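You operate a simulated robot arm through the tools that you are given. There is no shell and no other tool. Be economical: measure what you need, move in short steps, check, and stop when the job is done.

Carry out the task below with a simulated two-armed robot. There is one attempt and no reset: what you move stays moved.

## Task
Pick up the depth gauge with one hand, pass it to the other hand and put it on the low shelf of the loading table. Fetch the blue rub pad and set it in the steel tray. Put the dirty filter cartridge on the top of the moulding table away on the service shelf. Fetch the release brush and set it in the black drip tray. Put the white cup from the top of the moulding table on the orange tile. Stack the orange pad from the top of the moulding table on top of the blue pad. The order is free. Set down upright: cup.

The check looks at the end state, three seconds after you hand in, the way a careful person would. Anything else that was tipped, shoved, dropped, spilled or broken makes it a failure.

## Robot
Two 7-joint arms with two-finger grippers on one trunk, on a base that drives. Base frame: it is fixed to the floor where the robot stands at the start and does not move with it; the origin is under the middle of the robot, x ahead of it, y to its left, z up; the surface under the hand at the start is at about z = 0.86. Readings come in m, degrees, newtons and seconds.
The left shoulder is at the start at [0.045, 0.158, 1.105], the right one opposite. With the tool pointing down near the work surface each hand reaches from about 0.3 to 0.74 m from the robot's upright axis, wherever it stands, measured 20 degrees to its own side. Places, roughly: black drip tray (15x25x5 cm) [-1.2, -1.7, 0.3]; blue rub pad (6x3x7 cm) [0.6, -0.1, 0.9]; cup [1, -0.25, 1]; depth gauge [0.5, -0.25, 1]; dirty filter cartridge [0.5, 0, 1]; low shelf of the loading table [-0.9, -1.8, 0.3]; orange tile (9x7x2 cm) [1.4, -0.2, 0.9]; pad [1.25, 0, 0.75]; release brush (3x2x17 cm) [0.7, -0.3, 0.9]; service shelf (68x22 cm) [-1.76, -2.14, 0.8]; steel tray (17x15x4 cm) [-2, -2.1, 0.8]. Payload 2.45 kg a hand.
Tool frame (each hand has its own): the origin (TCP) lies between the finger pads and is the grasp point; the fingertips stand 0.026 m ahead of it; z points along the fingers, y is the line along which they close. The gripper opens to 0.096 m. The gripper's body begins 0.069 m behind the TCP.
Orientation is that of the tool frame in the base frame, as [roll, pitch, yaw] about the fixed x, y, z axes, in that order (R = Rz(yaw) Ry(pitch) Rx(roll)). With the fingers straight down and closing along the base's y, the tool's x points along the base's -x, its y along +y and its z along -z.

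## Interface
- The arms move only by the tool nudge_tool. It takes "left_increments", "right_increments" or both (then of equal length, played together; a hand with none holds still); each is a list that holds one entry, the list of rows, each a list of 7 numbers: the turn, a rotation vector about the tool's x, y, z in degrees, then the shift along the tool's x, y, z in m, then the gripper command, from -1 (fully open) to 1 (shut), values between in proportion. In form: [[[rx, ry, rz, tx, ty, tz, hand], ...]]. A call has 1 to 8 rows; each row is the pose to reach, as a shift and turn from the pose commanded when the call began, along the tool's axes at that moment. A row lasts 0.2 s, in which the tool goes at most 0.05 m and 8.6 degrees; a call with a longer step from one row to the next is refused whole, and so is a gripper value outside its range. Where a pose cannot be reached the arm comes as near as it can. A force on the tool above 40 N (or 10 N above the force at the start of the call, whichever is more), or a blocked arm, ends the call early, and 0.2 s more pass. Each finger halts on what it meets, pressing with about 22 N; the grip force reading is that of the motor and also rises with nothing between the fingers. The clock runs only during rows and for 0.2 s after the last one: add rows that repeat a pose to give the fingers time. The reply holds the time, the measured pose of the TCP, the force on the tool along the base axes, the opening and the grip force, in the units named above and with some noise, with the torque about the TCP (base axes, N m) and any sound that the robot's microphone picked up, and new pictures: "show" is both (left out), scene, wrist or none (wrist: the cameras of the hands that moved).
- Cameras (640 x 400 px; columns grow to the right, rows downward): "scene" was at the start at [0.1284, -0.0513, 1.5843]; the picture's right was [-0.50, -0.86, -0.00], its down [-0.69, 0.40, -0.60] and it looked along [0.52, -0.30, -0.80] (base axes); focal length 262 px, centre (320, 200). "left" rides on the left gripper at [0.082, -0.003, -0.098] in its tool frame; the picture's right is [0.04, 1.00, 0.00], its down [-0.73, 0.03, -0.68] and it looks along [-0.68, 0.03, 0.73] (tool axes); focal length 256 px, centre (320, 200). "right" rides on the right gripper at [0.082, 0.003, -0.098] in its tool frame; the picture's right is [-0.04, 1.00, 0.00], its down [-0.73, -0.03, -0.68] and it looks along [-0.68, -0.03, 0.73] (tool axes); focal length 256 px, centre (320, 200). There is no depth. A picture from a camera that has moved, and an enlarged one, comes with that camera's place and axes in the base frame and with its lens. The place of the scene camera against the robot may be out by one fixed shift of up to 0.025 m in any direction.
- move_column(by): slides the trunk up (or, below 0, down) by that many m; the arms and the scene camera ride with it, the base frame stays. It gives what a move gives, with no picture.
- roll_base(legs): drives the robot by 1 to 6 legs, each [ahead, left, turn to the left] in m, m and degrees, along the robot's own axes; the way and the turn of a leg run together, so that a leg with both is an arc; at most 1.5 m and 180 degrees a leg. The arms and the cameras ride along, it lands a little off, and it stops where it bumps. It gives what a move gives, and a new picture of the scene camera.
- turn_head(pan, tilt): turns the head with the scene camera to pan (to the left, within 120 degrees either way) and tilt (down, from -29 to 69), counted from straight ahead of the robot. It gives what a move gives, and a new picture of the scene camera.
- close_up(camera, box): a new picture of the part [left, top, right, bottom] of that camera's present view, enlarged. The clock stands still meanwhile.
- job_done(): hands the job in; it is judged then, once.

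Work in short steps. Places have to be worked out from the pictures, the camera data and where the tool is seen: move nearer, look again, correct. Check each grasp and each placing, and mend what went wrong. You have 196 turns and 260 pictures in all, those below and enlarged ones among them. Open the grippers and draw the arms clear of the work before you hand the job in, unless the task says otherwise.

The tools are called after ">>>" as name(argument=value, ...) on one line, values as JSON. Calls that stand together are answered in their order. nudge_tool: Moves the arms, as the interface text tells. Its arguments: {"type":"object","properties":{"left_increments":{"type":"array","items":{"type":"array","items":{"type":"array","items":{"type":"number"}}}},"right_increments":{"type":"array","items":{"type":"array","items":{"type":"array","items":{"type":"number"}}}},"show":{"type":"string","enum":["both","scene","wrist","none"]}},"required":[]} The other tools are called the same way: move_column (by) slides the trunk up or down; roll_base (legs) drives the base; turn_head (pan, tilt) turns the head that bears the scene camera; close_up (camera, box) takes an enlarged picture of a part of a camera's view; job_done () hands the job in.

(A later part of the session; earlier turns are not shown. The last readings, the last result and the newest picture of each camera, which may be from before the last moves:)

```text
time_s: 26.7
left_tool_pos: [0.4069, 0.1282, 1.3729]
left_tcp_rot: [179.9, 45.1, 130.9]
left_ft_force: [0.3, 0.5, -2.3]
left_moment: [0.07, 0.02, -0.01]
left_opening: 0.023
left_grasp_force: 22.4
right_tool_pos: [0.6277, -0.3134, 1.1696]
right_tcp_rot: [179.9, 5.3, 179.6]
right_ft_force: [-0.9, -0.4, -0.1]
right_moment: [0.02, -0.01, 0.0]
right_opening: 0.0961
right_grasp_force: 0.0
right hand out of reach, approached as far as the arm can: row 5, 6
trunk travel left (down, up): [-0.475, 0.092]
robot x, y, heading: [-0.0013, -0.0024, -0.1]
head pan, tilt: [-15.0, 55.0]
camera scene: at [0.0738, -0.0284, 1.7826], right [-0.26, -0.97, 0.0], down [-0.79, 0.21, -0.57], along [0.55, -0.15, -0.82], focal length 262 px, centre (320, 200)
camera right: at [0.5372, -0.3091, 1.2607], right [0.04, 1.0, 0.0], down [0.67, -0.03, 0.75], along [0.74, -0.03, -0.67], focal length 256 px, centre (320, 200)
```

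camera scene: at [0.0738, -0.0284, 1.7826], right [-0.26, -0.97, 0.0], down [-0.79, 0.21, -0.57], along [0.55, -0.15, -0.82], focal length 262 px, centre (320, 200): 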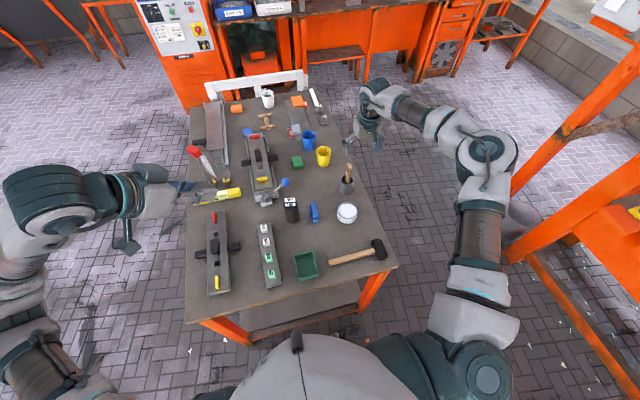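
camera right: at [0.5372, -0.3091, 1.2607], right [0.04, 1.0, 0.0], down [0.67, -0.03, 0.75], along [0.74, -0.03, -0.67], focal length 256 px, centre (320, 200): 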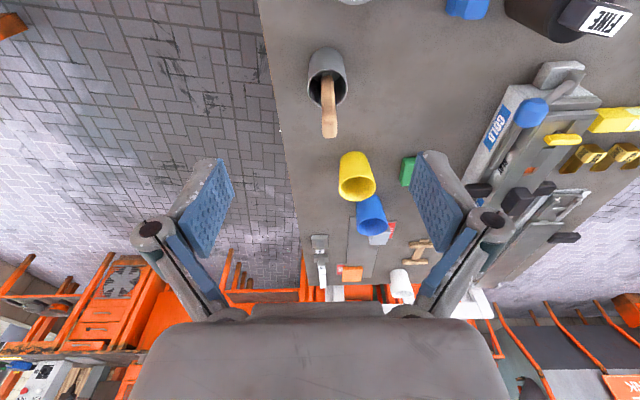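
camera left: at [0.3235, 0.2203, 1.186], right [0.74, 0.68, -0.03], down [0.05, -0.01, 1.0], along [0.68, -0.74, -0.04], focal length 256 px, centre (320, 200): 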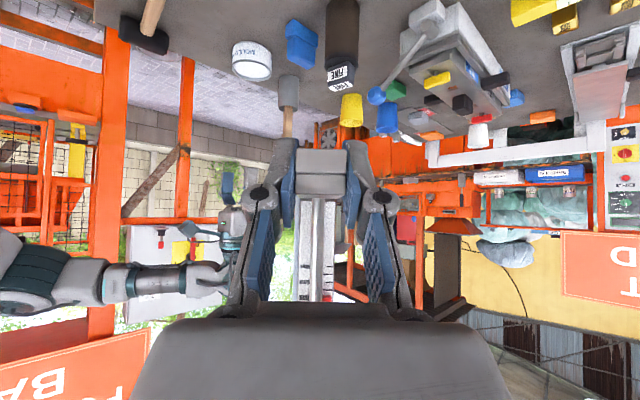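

Raising moves the shoulder back, so it doesn't help. I'll instead drive to the table's right side, facing it, where the brush (and later cup and pad) are near.

>>> roll_base(legs=[[0, -0.9, 0], [0, 0, 90], [0, -0.48, 0]])

```text
time_s: 37.8
left_tool_pos: [0.3483, -0.4975, 1.373]
left_tcp_rot: [-179.9, 45.2, -139.3]
left_ft_force: [0.5, 1.0, -2.7]
left_moment: [-0.02, 0.08, 0.04]
left_opening: 0.0234
left_grasp_force: 22.1
right_tool_pos: [0.7913, -0.2788, 1.1693]
right_tcp_rot: [180.0, 5.4, -90.5]
right_ft_force: [0.7, -0.3, 0.1]
right_moment: [0.04, 0.0, -0.02]
right_opening: 0.0963
right_grasp_force: 0.1
trunk travel left (down, up): [-0.475, 0.092]
robot x, y, heading: [0.4738, -0.9101, 89.6]
head pan, tilt: [-15.0, 55.0]
camera scene: at [0.51, -0.8558, 1.7825], right [0.96, -0.26, 0.0], down [-0.22, -0.79, -0.57], along [0.15, 0.55, -0.82], focal length 262 px, centre (320, 200)
```

scene: 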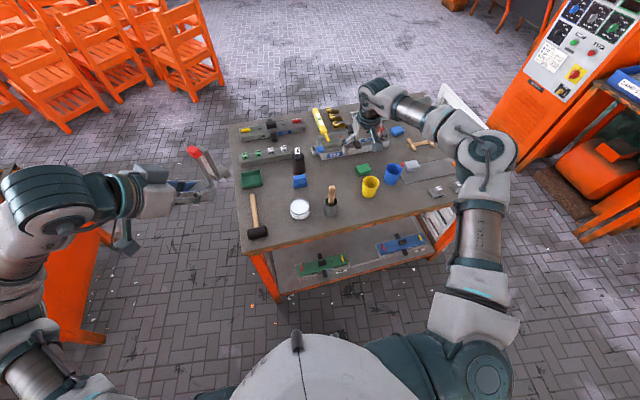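

Now at the right side. I bring the right hand over the brush (still high) and level it.

>>> nudge_tool(right_increments=[[[0, 1.8, 0, 0.009, 0.036, 0, -1], [0, 3.6, 0, 0.018, 0.072, 0, -1], [0, 5.3, 0, 0.027, 0.108, 0, -1]]])

```text
time_s: 38.6
left_tool_pos: [0.346, -0.5026, 1.3741]
left_tcp_rot: [179.8, 45.2, -139.3]
left_ft_force: [-0.1, -0.6, -2.5]
left_moment: [-0.08, 0.08, -0.03]
left_opening: 0.0232
left_grasp_force: 21.7
right_tool_pos: [0.7006, -0.3384, 1.1737]
right_tcp_rot: [180.0, 0.3, -90.7]
right_ft_force: [-0.9, 0.0, -0.3]
right_moment: [0.02, 0.01, -0.01]
right_opening: 0.0959
right_grasp_force: 0.1
right hand out of reach, approached as far as the arm can: row 1, 2, 3
trunk travel left (down, up): [-0.475, 0.092]
robot x, y, heading: [0.4717, -0.9059, 89.7]
head pan, tilt: [-15.0, 55.0]
camera scene: at [0.5076, -0.8567, 1.7826], right [0.96, -0.26, 0.0], down [-0.22, -0.79, -0.57], along [0.15, 0.55, -0.82], focal length 262 px, centre (320, 200)
camera right: at [0.6954, -0.4202, 1.2724], right [-1.0, 0.05, 0.0], down [0.04, 0.73, 0.68], along [0.04, 0.68, -0.73], focal length 256 px, centre (320, 200)
```

scene: 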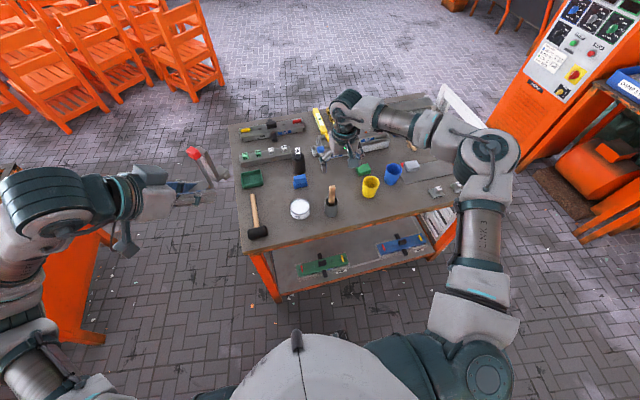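
right: 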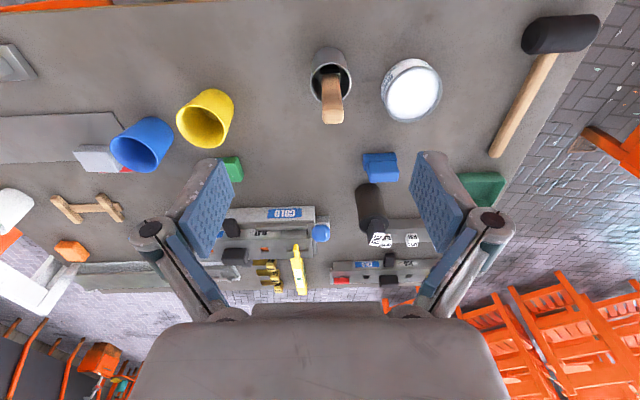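

Brush handle at about (0.688,-0.308). I lower the trunk 0.12 m and then align.

>>> move_column(by=-0.12)

>>> nudge_tool(right_increments=[[[0, 0, 0, -0.015, 0.006, 0, -1], [0, 0, 0, -0.028, 0.011, 0, -1]]], show="wrist")

```text
time_s: 40.1
left_tool_pos: [0.3464, -0.504, 1.255]
left_tcp_rot: [179.7, 45.2, -139.5]
left_ft_force: [0.1, -0.1, -1.7]
left_moment: [-0.04, 0.09, 0.0]
left_opening: 0.023
left_grasp_force: 21.8
right_tool_pos: [0.6988, -0.3375, 1.0543]
right_tcp_rot: [179.9, 0.3, -90.6]
right_ft_force: [0.3, -0.3, -0.4]
right_moment: [-0.01, 0.0, -0.02]
right_opening: 0.0961
right_grasp_force: 0.1
trunk travel left (down, up): [-0.355, 0.212]
robot x, y, heading: [0.475, -0.9048, 89.6]
head pan, tilt: [-15.0, 55.0]
```

```text
time_s: 40.7
left_tool_pos: [0.3468, -0.5028, 1.2537]
left_tcp_rot: [179.7, 45.2, -139.5]
left_ft_force: [0.2, 0.0, -1.7]
left_moment: [-0.01, 0.06, 0.01]
left_opening: 0.0231
left_grasp_force: 22.2
right_tool_pos: [0.6977, -0.3274, 1.0531]
right_tcp_rot: [180.0, 0.3, -90.6]
right_ft_force: [-0.8, -0.2, -0.3]
right_moment: [0.03, 0.03, 0.01]
right_opening: 0.0959
right_grasp_force: 0.1
right hand out of reach, approached as far as the arm can: row 1, 2
trunk travel left (down, up): [-0.355, 0.212]
robot x, y, heading: [0.4739, -0.9057, 89.9]
head pan, tilt: [-15.0, 55.0]
camera right: at [0.6932, -0.4104, 1.1527], right [-1.0, 0.05, 0.0], down [0.04, 0.73, 0.68], along [0.03, 0.68, -0.73], focal length 256 px, centre (320, 200)
```

right: 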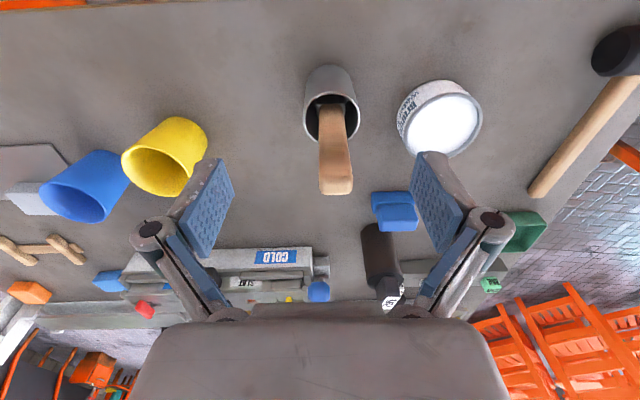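

Reach is marginal here; I'll back the hand off and up, drive 10 cm closer, then align.

>>> nudge_tool(right_increments=[[[0, 0, 0, 0.04, 0.005, -0.02, -1], [0, 0, 0, 0.08, 0.01, -0.04, -1]]], show="none")

>>> roll_base(legs=[[0.1, 0, 0]])

```text
time_s: 41.3
left_tool_pos: [0.3462, -0.5051, 1.2554]
left_tcp_rot: [179.6, 45.5, -139.6]
left_ft_force: [-0.3, -0.1, -2.5]
left_moment: [-0.06, 0.05, 0.03]
left_opening: 0.023
left_grasp_force: 22.2
right_tool_pos: [0.6868, -0.4096, 1.0943]
right_tcp_rot: [180.0, 0.4, -90.6]
right_ft_force: [0.5, 0.2, 0.6]
right_moment: [0.02, -0.05, -0.02]
right_opening: 0.0962
right_grasp_force: 0.0
trunk travel left (down, up): [-0.355, 0.212]
robot x, y, heading: [0.4709, -0.9043, 89.7]
head pan, tilt: [-15.0, 55.0]
```

```text
time_s: 42.4
left_tool_pos: [0.3469, -0.404, 1.2546]
left_tcp_rot: [179.8, 45.3, -139.4]
left_ft_force: [-0.3, 0.2, -1.9]
left_moment: [-0.07, 0.04, -0.03]
left_opening: 0.0233
left_grasp_force: 22.1
right_tool_pos: [0.6876, -0.3089, 1.0943]
right_tcp_rot: [-180.0, 0.3, -90.5]
right_ft_force: [0.6, 0.7, 0.2]
right_moment: [-0.03, 0.03, 0.03]
right_opening: 0.096
right_grasp_force: 0.0
trunk travel left (down, up): [-0.355, 0.212]
robot x, y, heading: [0.4714, -0.8063, 90.1]
head pan, tilt: [-15.0, 55.0]
camera scene: at [0.5088, -0.7386, 1.6629], right [0.96, -0.26, 0.0], down [-0.22, -0.79, -0.57], along [0.15, 0.55, -0.82], focal length 262 px, centre (320, 200)
```

scene: 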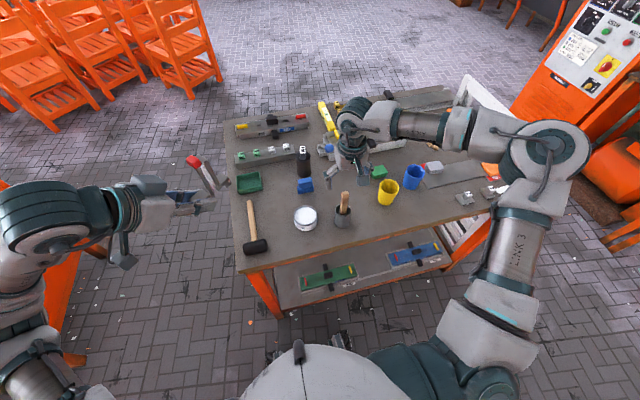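

The hand is over the brush. I lower 6 cm with a partly open hand and check.

>>> nudge_tool(right_increments=[[[0, 0, 0, 0, 0, 0.03, -0.4], [0, 0, 0, 0, 0, 0.06, -0.4]]], show="wrist")

```text
time_s: 43.0
left_tool_pos: [0.3463, -0.4042, 1.2546]
left_tcp_rot: [179.7, 45.3, -139.4]
left_ft_force: [-0.6, 0.7, -3.1]
left_moment: [-0.09, 0.05, -0.01]
left_opening: 0.0231
left_grasp_force: 21.7
right_tool_pos: [0.687, -0.3084, 1.0342]
right_tcp_rot: [-179.9, 0.4, -90.6]
right_ft_force: [-0.1, 0.1, 0.2]
right_moment: [0.01, 0.0, 0.0]
right_opening: 0.0671
right_grasp_force: 0.0
trunk travel left (down, up): [-0.355, 0.212]
robot x, y, heading: [0.4702, -0.8089, 89.6]
head pan, tilt: [-15.0, 55.0]
camera right: at [0.6822, -0.3908, 1.1325], right [-1.0, 0.05, 0.0], down [0.04, 0.73, 0.68], along [0.03, 0.68, -0.73], focal length 256 px, centre (320, 200)
```

right: 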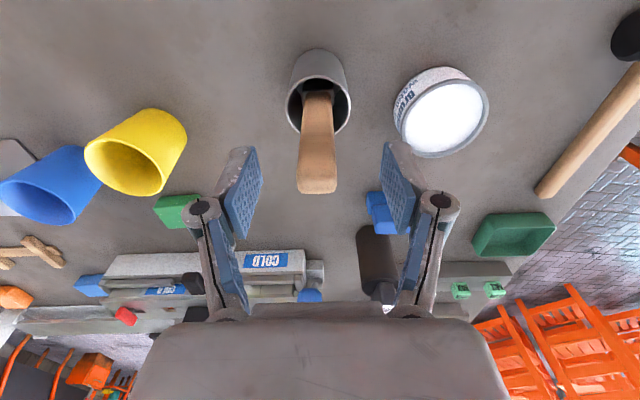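

Well aligned. I lower to z≈0.98 and grip the handle.

>>> nudge_tool(right_increments=[[[0, 0, 0, 0.002, 0, 0.027, -0.4], [0, 0, 0, 0.003, 0, 0.052, -0.4], [0, 0, 0, 0.003, 0, 0.052, 0.4], [0, 0, 0, 0.003, 0, 0.052, 1], [0, 0, 0, 0.003, 0, 0.052, 1]]], show="wrist")

```text
time_s: 44.2
left_tool_pos: [0.346, -0.4059, 1.2551]
left_tcp_rot: [179.7, 45.3, -139.4]
left_ft_force: [-0.2, 0.8, -2.2]
left_moment: [-0.06, 0.06, 0.02]
left_opening: 0.0233
left_grasp_force: 22.8
right_tool_pos: [0.6864, -0.3118, 0.9831]
right_tcp_rot: [-180.0, 0.4, -90.4]
right_ft_force: [-0.1, 0.1, 0.2]
right_moment: [0.03, 0.0, 0.01]
right_opening: 0.0214
right_grasp_force: 22.5
trunk travel left (down, up): [-0.355, 0.212]
robot x, y, heading: [0.4738, -0.8092, 89.4]
head pan, tilt: [-15.0, 55.0]
camera right: at [0.6817, -0.3934, 1.0809], right [-1.0, 0.05, 0.0], down [0.04, 0.73, 0.68], along [0.03, 0.68, -0.73], focal length 256 px, centre (320, 200)
```

right: 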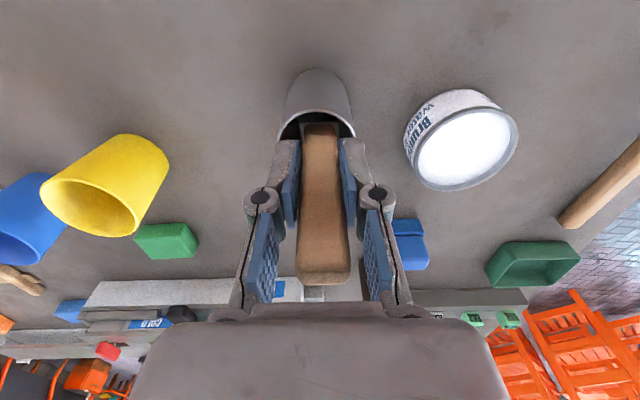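

Gripped (21 mm, 22 N). I lift the brush straight up out of its holder.

>>> nudge_tool(right_increments=[[[0, 0, 0, 0, 0, -0.03, 1], [0, 0, 0, 0, 0, -0.06, 1], [0, 0, 0, 0, 0, -0.09, 1], [0, 0, 0, 0, 0, -0.13, 1], [0, 0, 0, 0.03, 0, -0.14, 1], [0, 0, 0, 0.06, 0, -0.15, 1], [0, 0, 0, 0.1, 0, -0.16, 1]]])

```text
time_s: 45.8
left_tool_pos: [0.3477, -0.4086, 1.256]
left_tcp_rot: [179.4, 45.4, -139.6]
left_ft_force: [-0.1, -0.3, -3.2]
left_moment: [-0.02, 0.09, 0.01]
left_opening: 0.0231
left_grasp_force: 21.8
right_tool_pos: [0.6863, -0.4162, 1.1431]
right_tcp_rot: [-180.0, 0.5, -90.5]
right_ft_force: [-0.7, -1.0, 0.0]
right_moment: [0.03, 0.0, 0.02]
right_opening: 0.0209
right_grasp_force: 21.8
trunk travel left (down, up): [-0.355, 0.212]
robot x, y, heading: [0.4732, -0.805, 89.1]
head pan, tilt: [-15.0, 55.0]
camera scene: at [0.5095, -0.7392, 1.6629], right [0.96, -0.26, 0.0], down [-0.22, -0.79, -0.57], along [0.15, 0.55, -0.82], focal length 262 px, centre (320, 200)
camera right: at [0.6824, -0.4977, 1.2416], right [-1.0, 0.05, 0.0], down [0.04, 0.73, 0.69], along [0.03, 0.68, -0.73], focal length 256 px, centre (320, 200)
```

scene: 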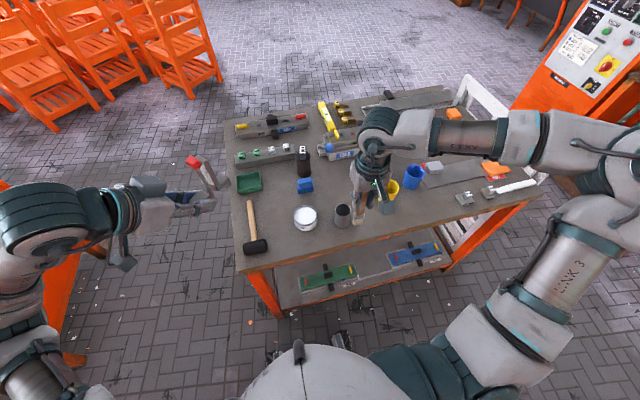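
right: 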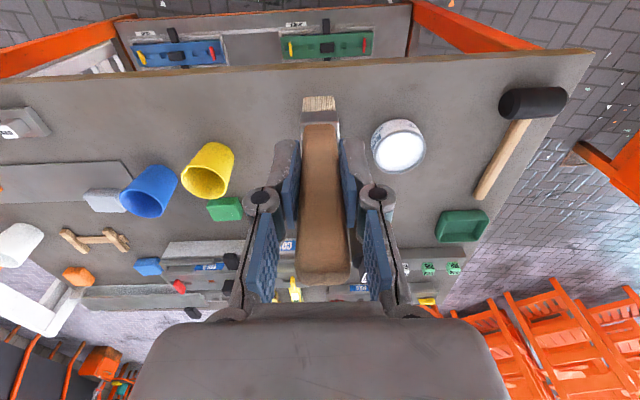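

Brush is out cleanly. Now I drive to the loading table: left along the corridor, turn round to face it.

>>> roll_base(legs=[[-0.05, 0.8, 0], [0, 0, 90], [0, 0, 90], [0, -0.72, 0]])

>>> turn_head(pan=0, tilt=45)

```text
time_s: 61.3
left_tool_pos: [-0.9061, -1.2522, 1.2523]
left_tcp_rot: [-179.6, 45.8, 41.1]
left_ft_force: [0.5, -0.7, -2.4]
left_moment: [0.08, 0.0, -0.02]
left_opening: 0.0231
left_grasp_force: 22.2
right_tool_pos: [-1.2481, -1.243, 1.145]
right_tcp_rot: [-179.3, 0.4, 89.4]
right_ft_force: [-0.1, -0.6, -0.4]
right_moment: [0.0, 0.02, 0.03]
right_opening: 0.021
right_grasp_force: 22.3
trunk travel left (down, up): [-0.355, 0.212]
robot x, y, heading: [-1.0513, -0.8514, -90.4]
head pan, tilt: [-15.0, 55.0]
camera scene: at [-1.0382, -0.9388, 1.6628], right [-0.96, 0.26, 0.01], down [0.21, 0.79, -0.57], along [-0.16, -0.55, -0.82], focal length 262 px, centre (320, 200)
```

scene: 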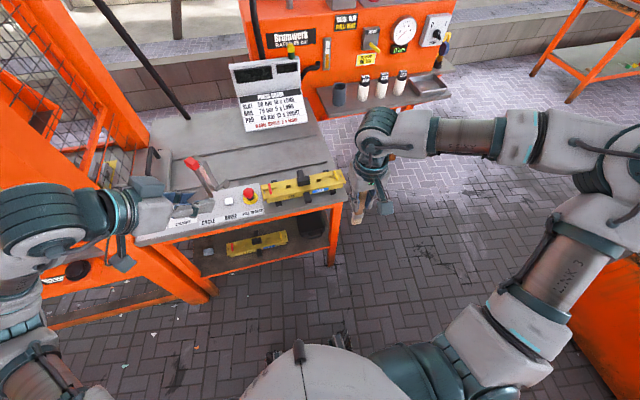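

```text
time_s: 62.1
left_tool_pos: [-0.9154, -1.2483, 1.2567]
left_tcp_rot: [179.9, 45.5, 40.7]
left_ft_force: [-1.0, -0.3, -3.3]
left_moment: [0.12, -0.04, 0.03]
left_opening: 0.0232
left_grasp_force: 22.1
right_tool_pos: [-1.2553, -1.2403, 1.1435]
right_tcp_rot: [-179.6, 0.5, 89.6]
right_ft_force: [0.1, 0.9, -1.1]
right_moment: [-0.01, 0.04, 0.01]
right_opening: 0.0211
right_grasp_force: 21.9
trunk travel left (down, up): [-0.355, 0.212]
robot x, y, heading: [-1.0482, -0.8492, -90.5]
head pan, tilt: [0.0, 45.0]
camera scene: at [-1.0383, -0.9506, 1.676], right [-1.0, 0.01, 0.0], down [0.01, 0.71, -0.7], along [0.0, -0.7, -0.71], focal length 262 px, centre (320, 200)
```

scene: 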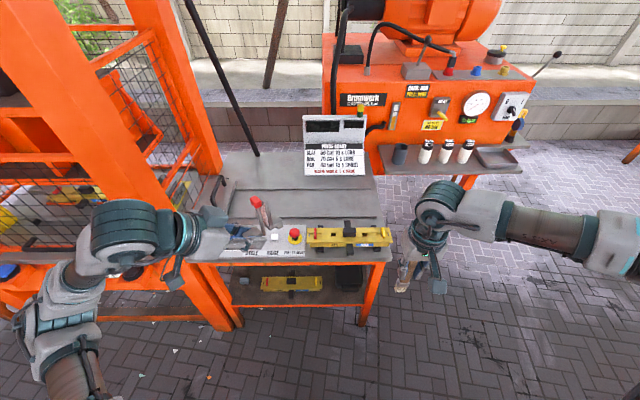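

I lower the trunk fully (hands are in front of the table edge) and look under the top.

>>> move_column(by=-0.35)

>>> turn_head(pan=0, tilt=38)

>>> close_up(camera="scene", box=[210, 130, 450, 300])

```text
time_s: 65.5
left_tool_pos: [-0.9165, -1.2483, 0.9052]
left_tcp_rot: [179.7, 45.4, 40.6]
left_ft_force: [0.4, -0.1, -2.5]
left_moment: [0.05, -0.08, 0.03]
left_opening: 0.0233
left_grasp_force: 22.2
right_tool_pos: [-1.2572, -1.2401, 0.7942]
right_tcp_rot: [-179.6, 0.8, 89.5]
right_ft_force: [-0.3, 0.6, -0.3]
right_moment: [-0.01, 0.0, 0.0]
right_opening: 0.0215
right_grasp_force: 22.1
trunk travel left (down, up): [-0.005, 0.562]
robot x, y, heading: [-1.0474, -0.8515, -90.3]
head pan, tilt: [0.0, 45.0]
```

```text
time_s: 66.2
left_tool_pos: [-0.9197, -1.2481, 0.9051]
left_tcp_rot: [179.6, 45.4, 40.6]
left_ft_force: [0.4, -0.7, -2.1]
left_moment: [0.06, -0.06, -0.01]
left_opening: 0.0233
left_grasp_force: 22.3
right_tool_pos: [-1.2589, -1.2398, 0.7946]
right_tcp_rot: [-179.9, 0.4, 89.5]
right_ft_force: [0.0, 0.6, 0.3]
right_moment: [-0.01, -0.01, 0.01]
right_opening: 0.0209
right_grasp_force: 21.5
trunk travel left (down, up): [-0.005, 0.562]
robot x, y, heading: [-1.052, -0.8474, -90.1]
head pan, tilt: [0.0, 38.0]
camera scene: at [-1.0382, -1.2832, 1.2758], right [-1.0, 0.01, 0.0], down [0.01, 0.62, -0.78], along [0.0, -0.78, -0.62], focal length 262 px, centre (320, 200)
```

scene: 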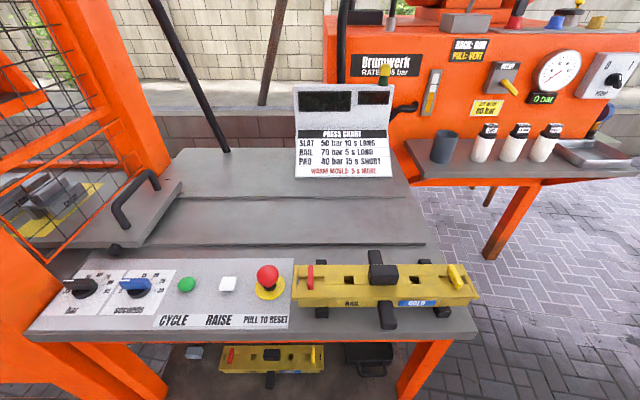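

```text
2.35 times, centred on (330, 215) of scene
camera zoom: at [-1.0382, -1.2832, 1.2758], right [-1.0, 0.01, 0.0], down [0.01, 0.62, -0.78], along [0.0, -0.78, -0.62], focal length 616 px, centre (296, 165)
```

zoom: 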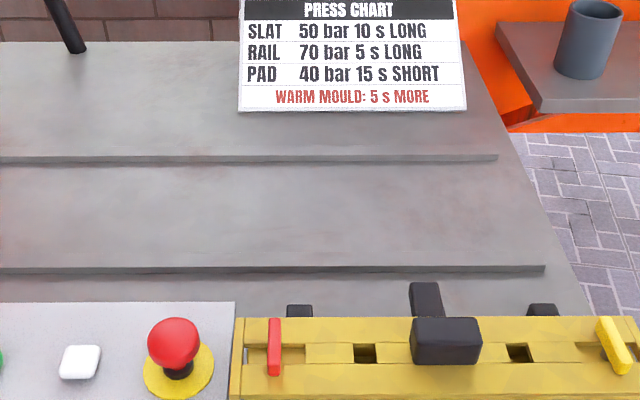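

The shelf is hidden by the table top from here. I lower the left hand in front of the table, turned square to it, to look with its camera under the top.

>>> nudge_tool(left_increments=[[[-4.3, 0, -4.3, 0.0275, 0.00925, 0.0336, 1], [-8.65, 0, -8.65, 0.055, 0.0185, 0.067, 1], [-13, 0, -13, 0.0825, 0.0278, 0.1007, 1], [-17.3, 0, -17.3, 0.11, 0.037, 0.134, 1], [-21.6, 0, -21.6, 0.1375, 0.0463, 0.168, 1], [-26, 0, -26, 0.165, 0.0555, 0.201, 1], [-30.3, 0, -30.3, 0.1925, 0.0648, 0.235, 1], [-34.6, 0, -34.6, 0.22, 0.074, 0.2685, 1]]])

```text
time_s: 68.0
left_tool_pos: [-0.9042, -1.346, 0.5538]
left_tcp_rot: [-179.3, 45.7, 90.4]
left_ft_force: [0.6, 0.9, -4.5]
left_moment: [-0.07, 0.02, -0.06]
left_opening: 0.0231
left_grasp_force: 22.0
left hand out of reach, approached as far as the arm can: row 1, 2, 3, 4, 5, 6, 7, 8
right_tool_pos: [-1.2584, -1.2396, 0.7938]
right_tcp_rot: [-179.8, 0.7, 89.5]
right_ft_force: [-0.7, 0.8, -0.5]
right_moment: [0.0, -0.01, -0.03]
right_opening: 0.0213
right_grasp_force: 22.3
trunk travel left (down, up): [-0.005, 0.562]
robot x, y, heading: [-1.0497, -0.8513, -90.4]
head pan, tilt: [0.0, 38.0]
camera scene: at [-1.0369, -1.2823, 1.2763], right [-1.0, 0.01, 0.0], down [0.0, 0.62, -0.78], along [0.0, -0.78, -0.62], focal length 262 px, centre (320, 200)
camera left: at [-0.9061, -1.2192, 0.5651], right [1.0, 0.03, -0.04], down [0.04, -0.03, 1.0], along [0.03, -1.0, -0.03], focal length 256 px, centre (320, 200)
```

scene: 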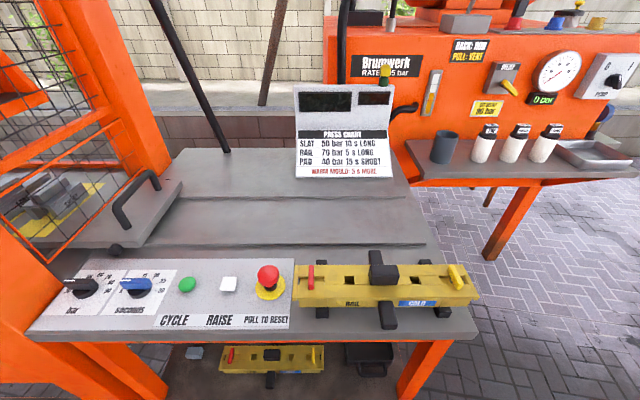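
left: 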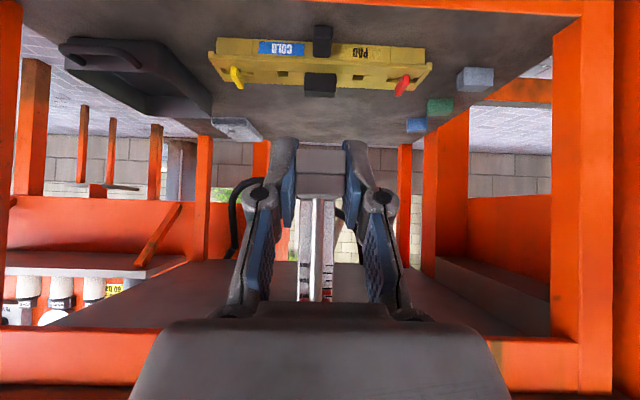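

I can see the shelf well. I zoom to judge the free gap between the jig's end and the small blocks.

>>> close_up(camera="left", box=[380, 0, 640, 163])

>>> close_up(camera="left", box=[20, 0, 280, 163])

```text
2.45 times, centred on (510, 82) of left
camera zoom: at [-0.9061, -1.2192, 0.5651], right [1.0, 0.03, -0.04], down [0.04, -0.03, 1.0], along [0.03, -1.0, -0.03], focal length 628 px, centre (-146, 491)
```

zoom: 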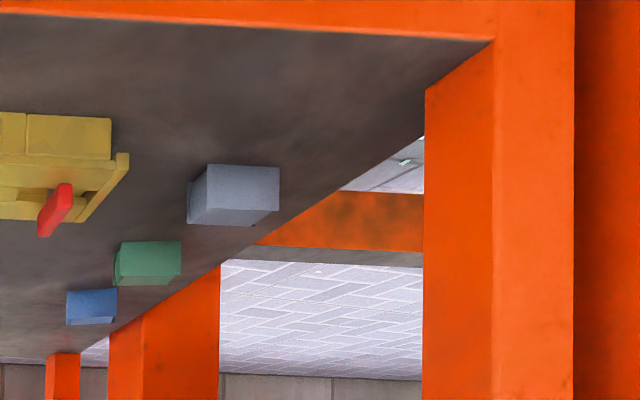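

```text
2.45 times, centred on (150, 82) of left
camera zoom: at [-0.9061, -1.2192, 0.5651], right [1.0, 0.03, -0.04], down [0.04, -0.03, 1.0], along [0.03, -1.0, -0.03], focal length 628 px, centre (737, 491)
```

zoom: 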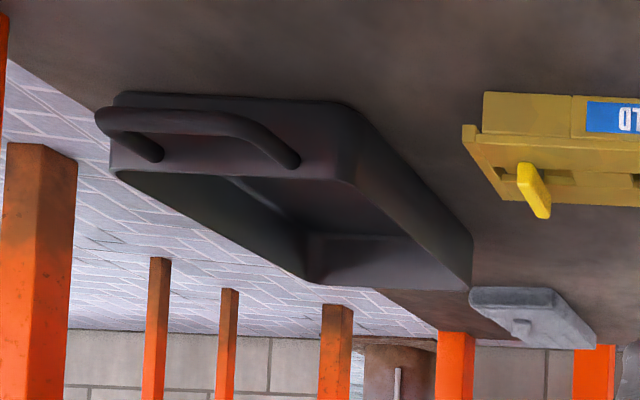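

Plan: gauge into the gap by the jig's left end, centre about (-0.69,-1.61). I drive 0.2 left and 0.18 ahead.

>>> roll_base(legs=[[0, 0.2, 0], [0.18, 0, 0]])

>>> nudge_tool(left_increments=[[[0, 0, 0, 0, 0, 0.001, 1]]], show="wrist")

```text
time_s: 70.5
left_tool_pos: [-0.6915, -1.4589, 0.5465]
left_tcp_rot: [-179.8, 44.0, 90.6]
left_ft_force: [0.4, 0.3, -2.2]
left_moment: [0.09, 0.01, 0.02]
left_opening: 0.0229
left_grasp_force: 22.2
right_tool_pos: [-1.049, -1.3629, 0.8002]
right_tcp_rot: [-179.3, 1.1, 90.0]
right_ft_force: [-0.9, 0.9, -0.3]
right_moment: [-0.02, -0.04, 0.0]
right_opening: 0.0213
right_grasp_force: 21.6
trunk travel left (down, up): [-0.005, 0.562]
robot x, y, heading: [-0.8482, -0.982, -90.1]
head pan, tilt: [0.0, 38.0]
stopped in leg 2: the robot was blocked; the commanded pose is now the measured one
camera scene: at [-0.8389, -1.4066, 1.2782], right [-1.0, 0.0, 0.0], down [0.0, 0.62, -0.79], along [0.0, -0.79, -0.62], focal length 262 px, centre (320, 200)
```

scene: 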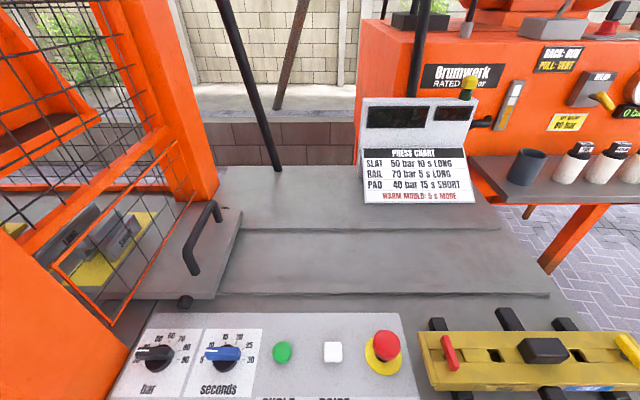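

```text
time_s: 70.9
left_tool_pos: [-0.6924, -1.4579, 0.5476]
left_tcp_rot: [-179.7, 44.4, 90.8]
left_ft_force: [0.8, -0.5, -1.9]
left_moment: [0.07, 0.07, -0.01]
left_opening: 0.0232
left_grasp_force: 22.2
right_tool_pos: [-1.0502, -1.3616, 0.801]
right_tcp_rot: [-179.5, 1.4, 90.0]
right_ft_force: [0.2, -0.4, -1.0]
right_moment: [0.0, -0.05, 0.02]
right_opening: 0.0212
right_grasp_force: 22.1
trunk travel left (down, up): [-0.005, 0.562]
robot x, y, heading: [-0.8464, -0.9788, -90.2]
head pan, tilt: [0.0, 38.0]
camera left: at [-0.6949, -1.3319, 0.5616], right [1.0, 0.04, -0.03], down [0.03, -0.05, 1.0], along [0.04, -1.0, -0.05], focal length 256 px, centre (320, 200)
```

left: 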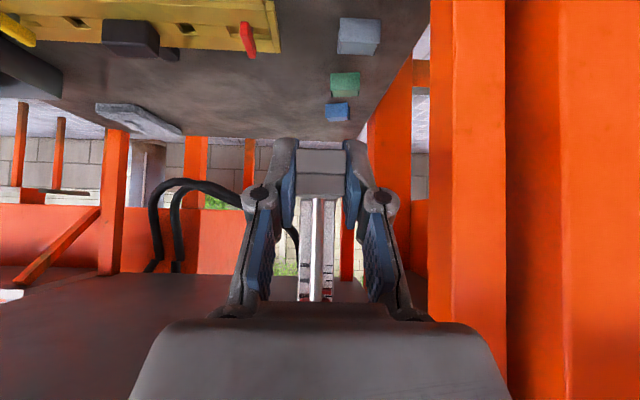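

The drive was blocked at y=-0.98. I look at what touched.

>>> turn_head(pan=50, tilt=65)

>>> turn_head(pan=0, tilt=69)

```text
time_s: 72.1
left_tool_pos: [-0.6923, -1.4572, 0.5469]
left_tcp_rot: [-179.7, 44.3, 90.8]
left_ft_force: [0.1, 0.3, -2.1]
left_moment: [0.12, -0.03, -0.02]
left_opening: 0.0232
left_grasp_force: 22.3
right_tool_pos: [-1.0492, -1.3628, 0.8011]
right_tcp_rot: [-179.3, 1.3, 89.9]
right_ft_force: [0.1, 0.3, -0.6]
right_moment: [-0.01, -0.02, -0.01]
right_opening: 0.0211
right_grasp_force: 21.5
trunk travel left (down, up): [-0.005, 0.562]
robot x, y, heading: [-0.8481, -0.9783, -90.3]
head pan, tilt: [50.0, 65.0]
camera scene: at [-0.7872, -1.3543, 1.2445], right [-0.64, -0.77, 0.0], down [-0.69, 0.58, -0.42], along [0.32, -0.27, -0.91], focal length 262 px, centre (320, 200)
```

scene: 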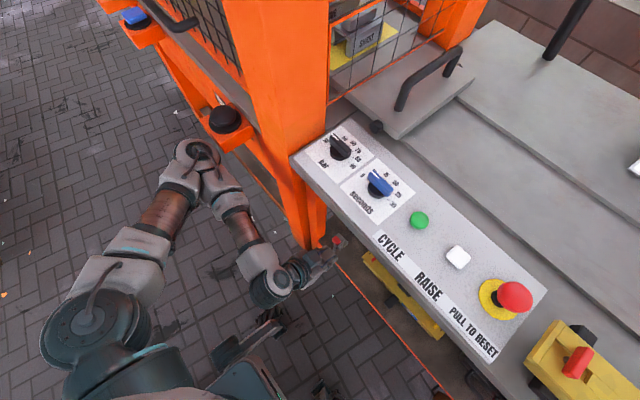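

```text
time_s: 73.3
left_tool_pos: [-0.6916, -1.4568, 0.5456]
left_tcp_rot: [-179.7, 44.3, 90.8]
left_ft_force: [-0.5, 0.1, -1.8]
left_moment: [0.05, 0.02, 0.01]
left_opening: 0.0233
left_grasp_force: 22.2
right_tool_pos: [-1.0504, -1.3609, 0.8004]
right_tcp_rot: [-179.3, 1.4, 90.0]
right_ft_force: [-0.6, 0.6, -0.3]
right_moment: [-0.01, 0.0, 0.01]
right_opening: 0.0208
right_grasp_force: 22.4
trunk travel left (down, up): [-0.005, 0.562]
robot x, y, heading: [-0.8533, -0.9769, -90.0]
head pan, tilt: [0.0, 68.8]
camera scene: at [-0.8338, -1.3713, 1.2406], right [-1.0, 0.0, 0.0], down [0.0, 0.93, -0.36], along [0.0, -0.36, -0.93], focal length 262 px, centre (320, 200)
```

scene: 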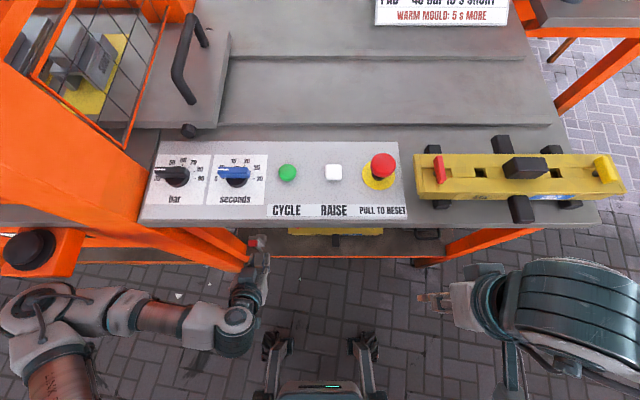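

The left elbow met the press rail. I back off, shift right 0.16 and go forward again.

>>> roll_base(legs=[[-0.06, 0, 0], [0, -0.16, 0], [0.13, 0, 0]])

```text
time_s: 76.1
left_tool_pos: [-0.8602, -1.5316, 0.5444]
left_tcp_rot: [179.9, 43.9, 90.1]
left_ft_force: [0.0, -0.3, -2.2]
left_moment: [0.11, -0.02, 0.01]
left_opening: 0.0232
left_grasp_force: 21.9
right_tool_pos: [-1.2174, -1.4377, 0.7959]
right_tcp_rot: [-179.8, 0.9, 89.7]
right_ft_force: [0.9, -0.4, -0.9]
right_moment: [0.0, 0.01, -0.01]
right_opening: 0.0211
right_grasp_force: 21.8
trunk travel left (down, up): [-0.005, 0.562]
robot x, y, heading: [-1.0127, -1.0501, -90.1]
head pan, tilt: [0.0, 68.8]
camera scene: at [-1.0034, -1.4548, 1.2364], right [-1.0, 0.0, -0.01], down [0.0, 0.93, -0.36], along [0.0, -0.36, -0.93], focal length 262 px, centre (320, 200)
```

scene: 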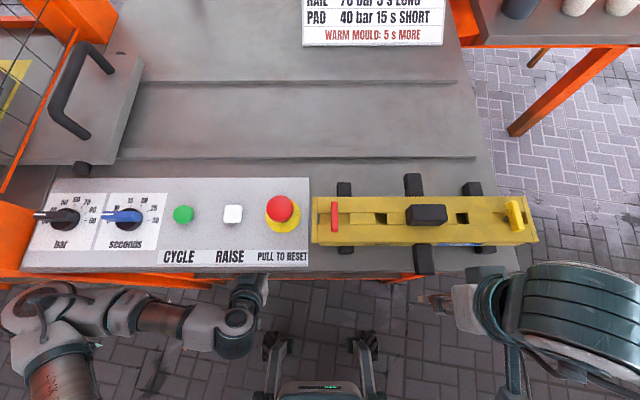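

Clear now. I slide the left hand 17 cm to its left at this height.

>>> nudge_tool(left_increments=[[[0, 0, 0, 0, 0.043, 0, 1], [0, 0, 0, 0, 0.086, 0, 1], [0, 0, 0, 0, 0.129, 0, 1], [0, 0, 0, 0, 0.17, 0, 1]]])

```text
time_s: 77.1
left_tool_pos: [-0.6798, -1.5364, 0.5473]
left_tcp_rot: [-179.2, 44.1, 90.6]
left_ft_force: [-0.6, -0.7, -2.3]
left_moment: [0.07, 0.02, -0.03]
left_opening: 0.023
left_grasp_force: 22.0
left hand out of reach, approached as far as the arm can: row 1, 2, 3, 4
right_tool_pos: [-1.2123, -1.4332, 0.8006]
right_tcp_rot: [-179.2, 1.1, 89.7]
right_ft_force: [-0.3, 0.0, -0.3]
right_moment: [0.01, -0.03, 0.01]
right_opening: 0.0213
right_grasp_force: 21.6
trunk travel left (down, up): [-0.005, 0.562]
robot x, y, heading: [-1.0129, -1.0498, -90.0]
head pan, tilt: [0.0, 68.8]
camera scene: at [-0.9915, -1.453, 1.2374], right [-1.0, 0.0, 0.0], down [0.0, 0.93, -0.36], along [-0.01, -0.36, -0.93], focal length 262 px, centre (320, 200)
camera left: at [-0.6825, -1.4109, 0.5629], right [1.0, 0.03, -0.04], down [0.04, -0.05, 1.0], along [0.03, -1.0, -0.06], focal length 256 px, centre (320, 200)
```

scene: 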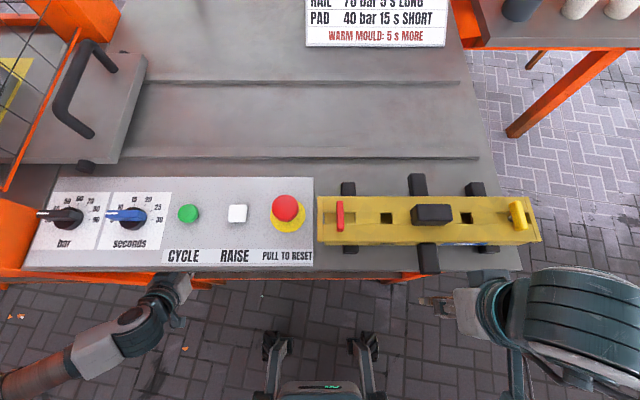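
left: 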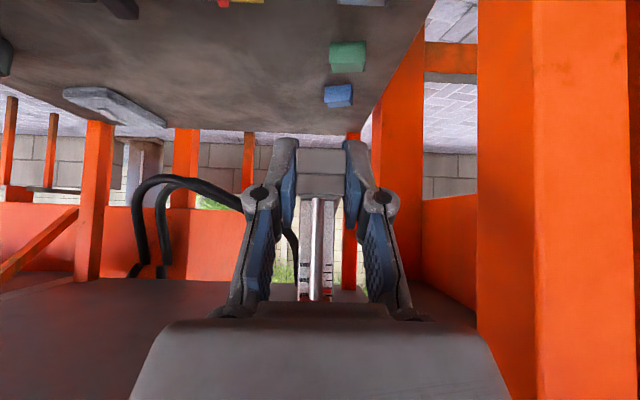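

Gap centre is x≈-0.69. I lower the gauge to about 3 cm above the shelf.

>>> nudge_tool(left_increments=[[[0, 0, 0, 0.022, -0.002, 0.0343, 1], [0, 0, 0, 0.044, -0.004, 0.0686, 1], [0, 0, 0, 0.066, -0.006, 0.103, 1], [0, 0, 0, 0.088, -0.008, 0.1373, 1], [0, 0, 0, 0.11, -0.01, 0.1716, 1]]])

```text
time_s: 78.3
left_tool_pos: [-0.6577, -1.5664, 0.5282]
left_tcp_rot: [-179.5, 43.8, 90.5]
left_ft_force: [0.9, 0.1, -2.0]
left_moment: [0.07, 0.01, -0.02]
left_opening: 0.023
left_grasp_force: 22.4
left hand out of reach, approached as far as the arm can: row 1, 2, 3, 4, 5
right_tool_pos: [-1.2154, -1.4322, 0.8013]
right_tcp_rot: [-179.4, 1.2, 89.7]
right_ft_force: [-0.2, -0.3, 0.1]
right_moment: [-0.01, -0.01, -0.02]
right_opening: 0.021
right_grasp_force: 22.1
trunk travel left (down, up): [-0.005, 0.562]
robot x, y, heading: [-1.0152, -1.0479, -90.2]
head pan, tilt: [0.0, 68.8]
camera scene: at [-0.9971, -1.4531, 1.2371], right [-1.0, 0.0, 0.0], down [0.0, 0.93, -0.36], along [0.0, -0.36, -0.93], focal length 262 px, centre (320, 200)
camera left: at [-0.6595, -1.4412, 0.5428], right [1.0, 0.03, -0.03], down [0.04, -0.06, 1.0], along [0.03, -1.0, -0.06], focal length 256 px, centre (320, 200)
```

scene: 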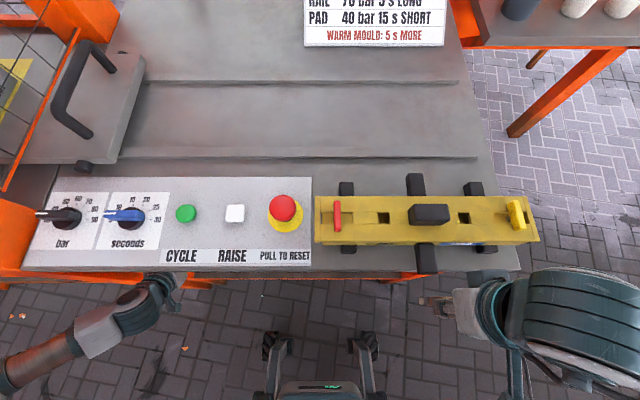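
left: 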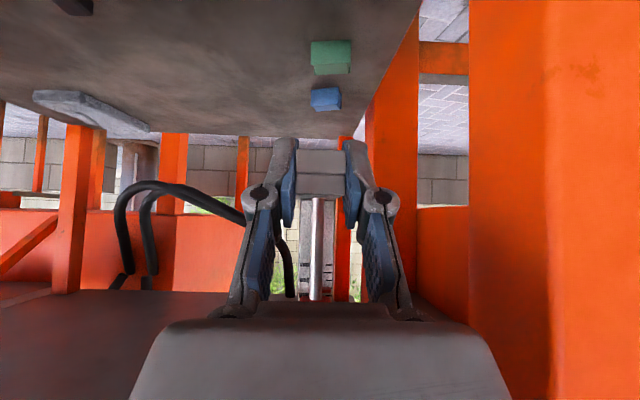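

The arm cannot go lower this close (the lowered trunk leans forward). I back the robot 0.25 m so the arm can reach down and forward.

>>> roll_base(legs=[[-0.25, 0, 0]])

>>> nudge_tool(left_increments=[[[0, 0, 0, 0.028, 0, 0.0288, 1], [0, 0, 0, 0.0556, 0, 0.0575, 1], [0, 0, 0, 0.0834, 0, 0.0863, 1]]])

```text
time_s: 80.2
left_tool_pos: [-0.6564, -1.3179, 0.5273]
left_tcp_rot: [-179.3, 44.0, 90.4]
left_ft_force: [0.0, 0.3, -2.2]
left_moment: [0.1, 0.01, 0.06]
left_opening: 0.0232
left_grasp_force: 21.8
right_tool_pos: [-1.2138, -1.1823, 0.8009]
right_tcp_rot: [-179.4, 1.3, 89.7]
right_ft_force: [0.2, 0.2, -0.6]
right_moment: [-0.01, 0.02, 0.01]
right_opening: 0.0211
right_grasp_force: 21.6
trunk travel left (down, up): [-0.005, 0.562]
robot x, y, heading: [-1.009, -0.8022, -90.1]
head pan, tilt: [0.0, 68.8]
camera scene: at [-0.995, -1.2027, 1.2374], right [-1.0, 0.0, 0.0], down [0.0, 0.93, -0.36], along [0.0, -0.36, -0.93], focal length 262 px, centre (320, 200)
```

scene: 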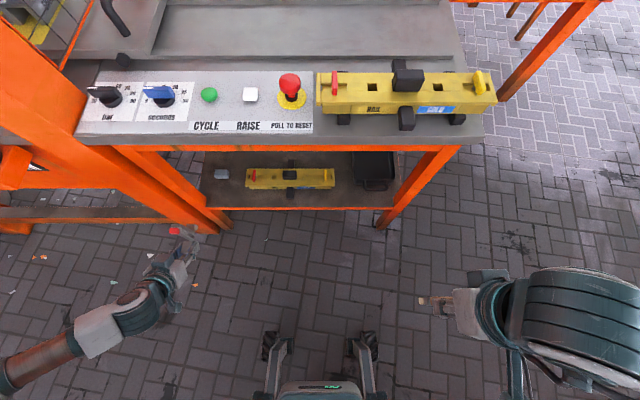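

```text
time_s: 81.0
left_tool_pos: [-0.6415, -1.3216, 0.5185]
left_tcp_rot: [-179.3, 43.8, 90.3]
left_ft_force: [0.2, 1.5, -2.6]
left_moment: [0.07, -0.02, 0.0]
left_opening: 0.023
left_grasp_force: 21.7
left hand out of reach, approached as far as the arm can: row 1, 2, 3
right_tool_pos: [-1.2126, -1.18, 0.8016]
right_tcp_rot: [-179.4, 1.6, 89.7]
right_ft_force: [-0.9, 0.8, 0.2]
right_moment: [0.0, 0.0, 0.01]
right_opening: 0.0213
right_grasp_force: 22.4
trunk travel left (down, up): [-0.005, 0.562]
robot x, y, heading: [-1.0093, -0.8018, -90.1]
head pan, tilt: [0.0, 68.8]
camera scene: at [-0.9955, -1.2036, 1.2371], right [-1.0, 0.0, 0.0], down [0.0, 0.93, -0.36], along [0.0, -0.36, -0.93], focal length 262 px, centre (320, 200)
camera left: at [-0.6435, -1.1948, 0.5338], right [1.0, 0.03, -0.04], down [0.04, -0.06, 1.0], along [0.03, -1.0, -0.06], focal length 256 px, centre (320, 200)
```

scene: 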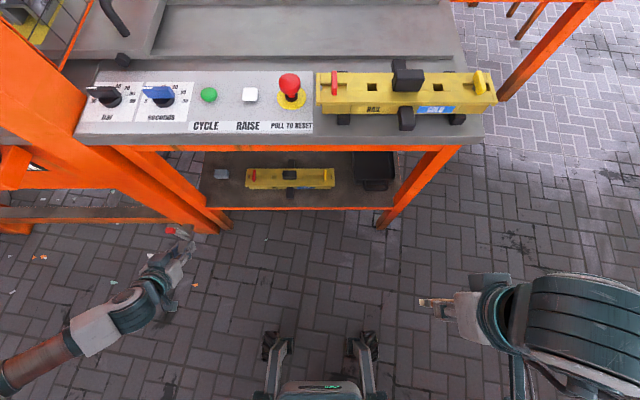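
left: 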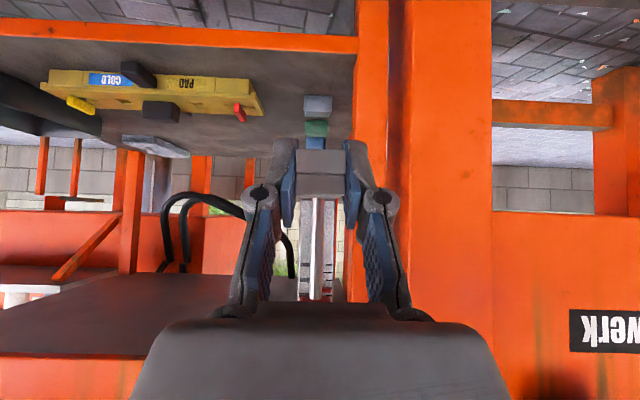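

It's a joint limit, not distance. I try forward together with down, bringing the hand back toward the middle.

>>> nudge_tool(left_increments=[[[0, 0, 0, -0.03, -0.01, 0.025, 1], [0, 0, 0, -0.06, -0.02, 0.05, 1], [0, 0, 0, -0.09, -0.04, 0.08, 1], [0, 0, 0, -0.09, -0.06, 0.12, 1]]], show="scene")

```text
time_s: 82.0
left_tool_pos: [-0.7022, -1.47, 0.4929]
left_tcp_rot: [-179.5, 44.1, 90.4]
left_ft_force: [-0.1, -0.7, -2.1]
left_moment: [0.13, 0.0, 0.03]
left_opening: 0.0233
left_grasp_force: 21.7
right_tool_pos: [-1.2144, -1.1801, 0.8026]
right_tcp_rot: [-179.4, 1.4, 89.6]
right_ft_force: [0.1, -0.6, -1.0]
right_moment: [0.01, -0.01, 0.0]
right_opening: 0.0216
right_grasp_force: 21.3
trunk travel left (down, up): [-0.005, 0.562]
robot x, y, heading: [-1.0103, -0.8008, -90.2]
head pan, tilt: [0.0, 68.8]
camera scene: at [-0.9961, -1.2059, 1.236], right [-1.0, 0.0, 0.0], down [0.0, 0.93, -0.35], along [0.0, -0.35, -0.93], focal length 262 px, centre (320, 200)
```

scene: 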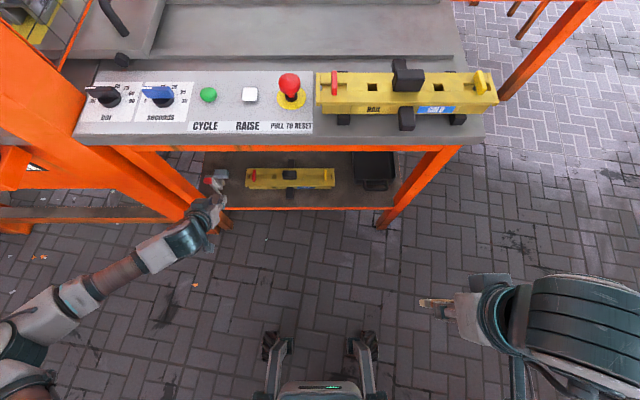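

Reachable now. I continue to just above the shelf.

>>> nudge_tool(left_increments=[[[0, 0, 0, 0.0055, 0.0024, 0.036, 1], [0, 0, 0, 0.011, 0.0048, 0.072, 1], [0, 0, 0, 0.0164, 0.0072, 0.108, 1], [0, 0, 0, 0.022, 0.01, 0.144, 1], [0, 0, 0, 0.0274, 0.012, 0.179, 1]]])

>>> close_up(camera="scene", box=[160, 120, 340, 250])

```text
time_s: 83.2
left_tool_pos: [-0.6907, -1.5771, 0.3514]
left_tcp_rot: [-179.5, 44.6, 90.3]
left_ft_force: [-0.1, 2.6, 10.2]
left_moment: [0.01, -0.19, 0.01]
left_opening: 0.0234
left_grasp_force: 21.9
right_tool_pos: [-1.2151, -1.177, 0.8034]
right_tcp_rot: [-179.5, 1.7, 89.8]
right_ft_force: [0.1, 0.3, 0.0]
right_moment: [-0.02, -0.02, 0.03]
right_opening: 0.0213
right_grasp_force: 22.0
trunk travel left (down, up): [-0.005, 0.562]
robot x, y, heading: [-1.0114, -0.8026, -90.0]
head pan, tilt: [0.0, 68.8]
camera scene: at [-0.9981, -1.2016, 1.2383], right [-1.0, 0.0, 0.0], down [0.0, 0.93, -0.36], along [0.0, -0.36, -0.93], focal length 262 px, centre (320, 200)
camera left: at [-0.6939, -1.4501, 0.3656], right [1.0, 0.03, -0.03], down [0.03, -0.05, 1.0], along [0.03, -1.0, -0.05], focal length 256 px, centre (320, 200)
```

scene: 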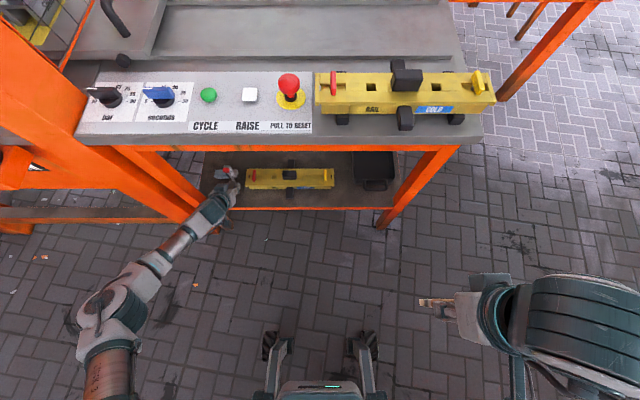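
left: 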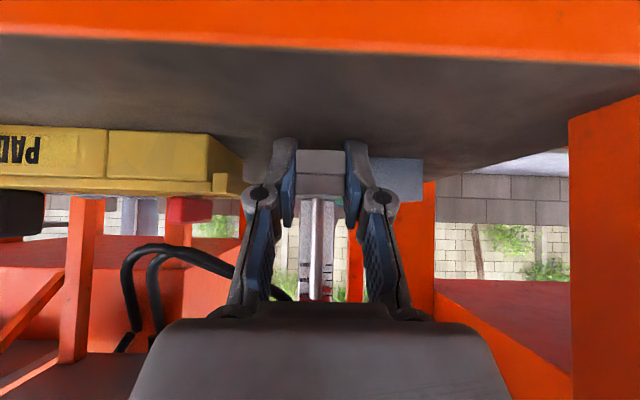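

```text
3.08 times, centred on (250, 185) of scene
camera zoom: at [-0.9981, -1.2016, 1.2383], right [-1.0, 0.0, 0.0], down [0.0, 0.93, -0.36], along [0.0, -0.36, -0.93], focal length 806 px, centre (535, 246)
```

zoom: 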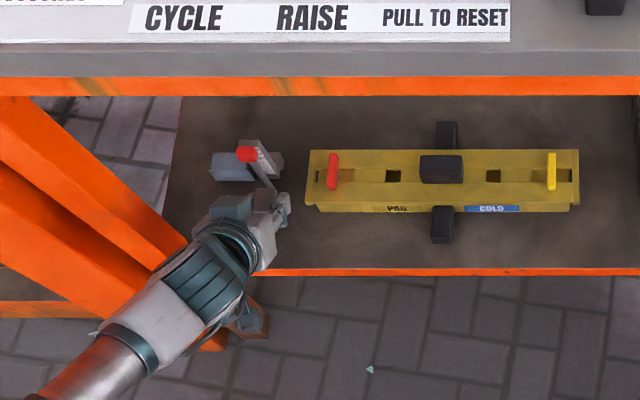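

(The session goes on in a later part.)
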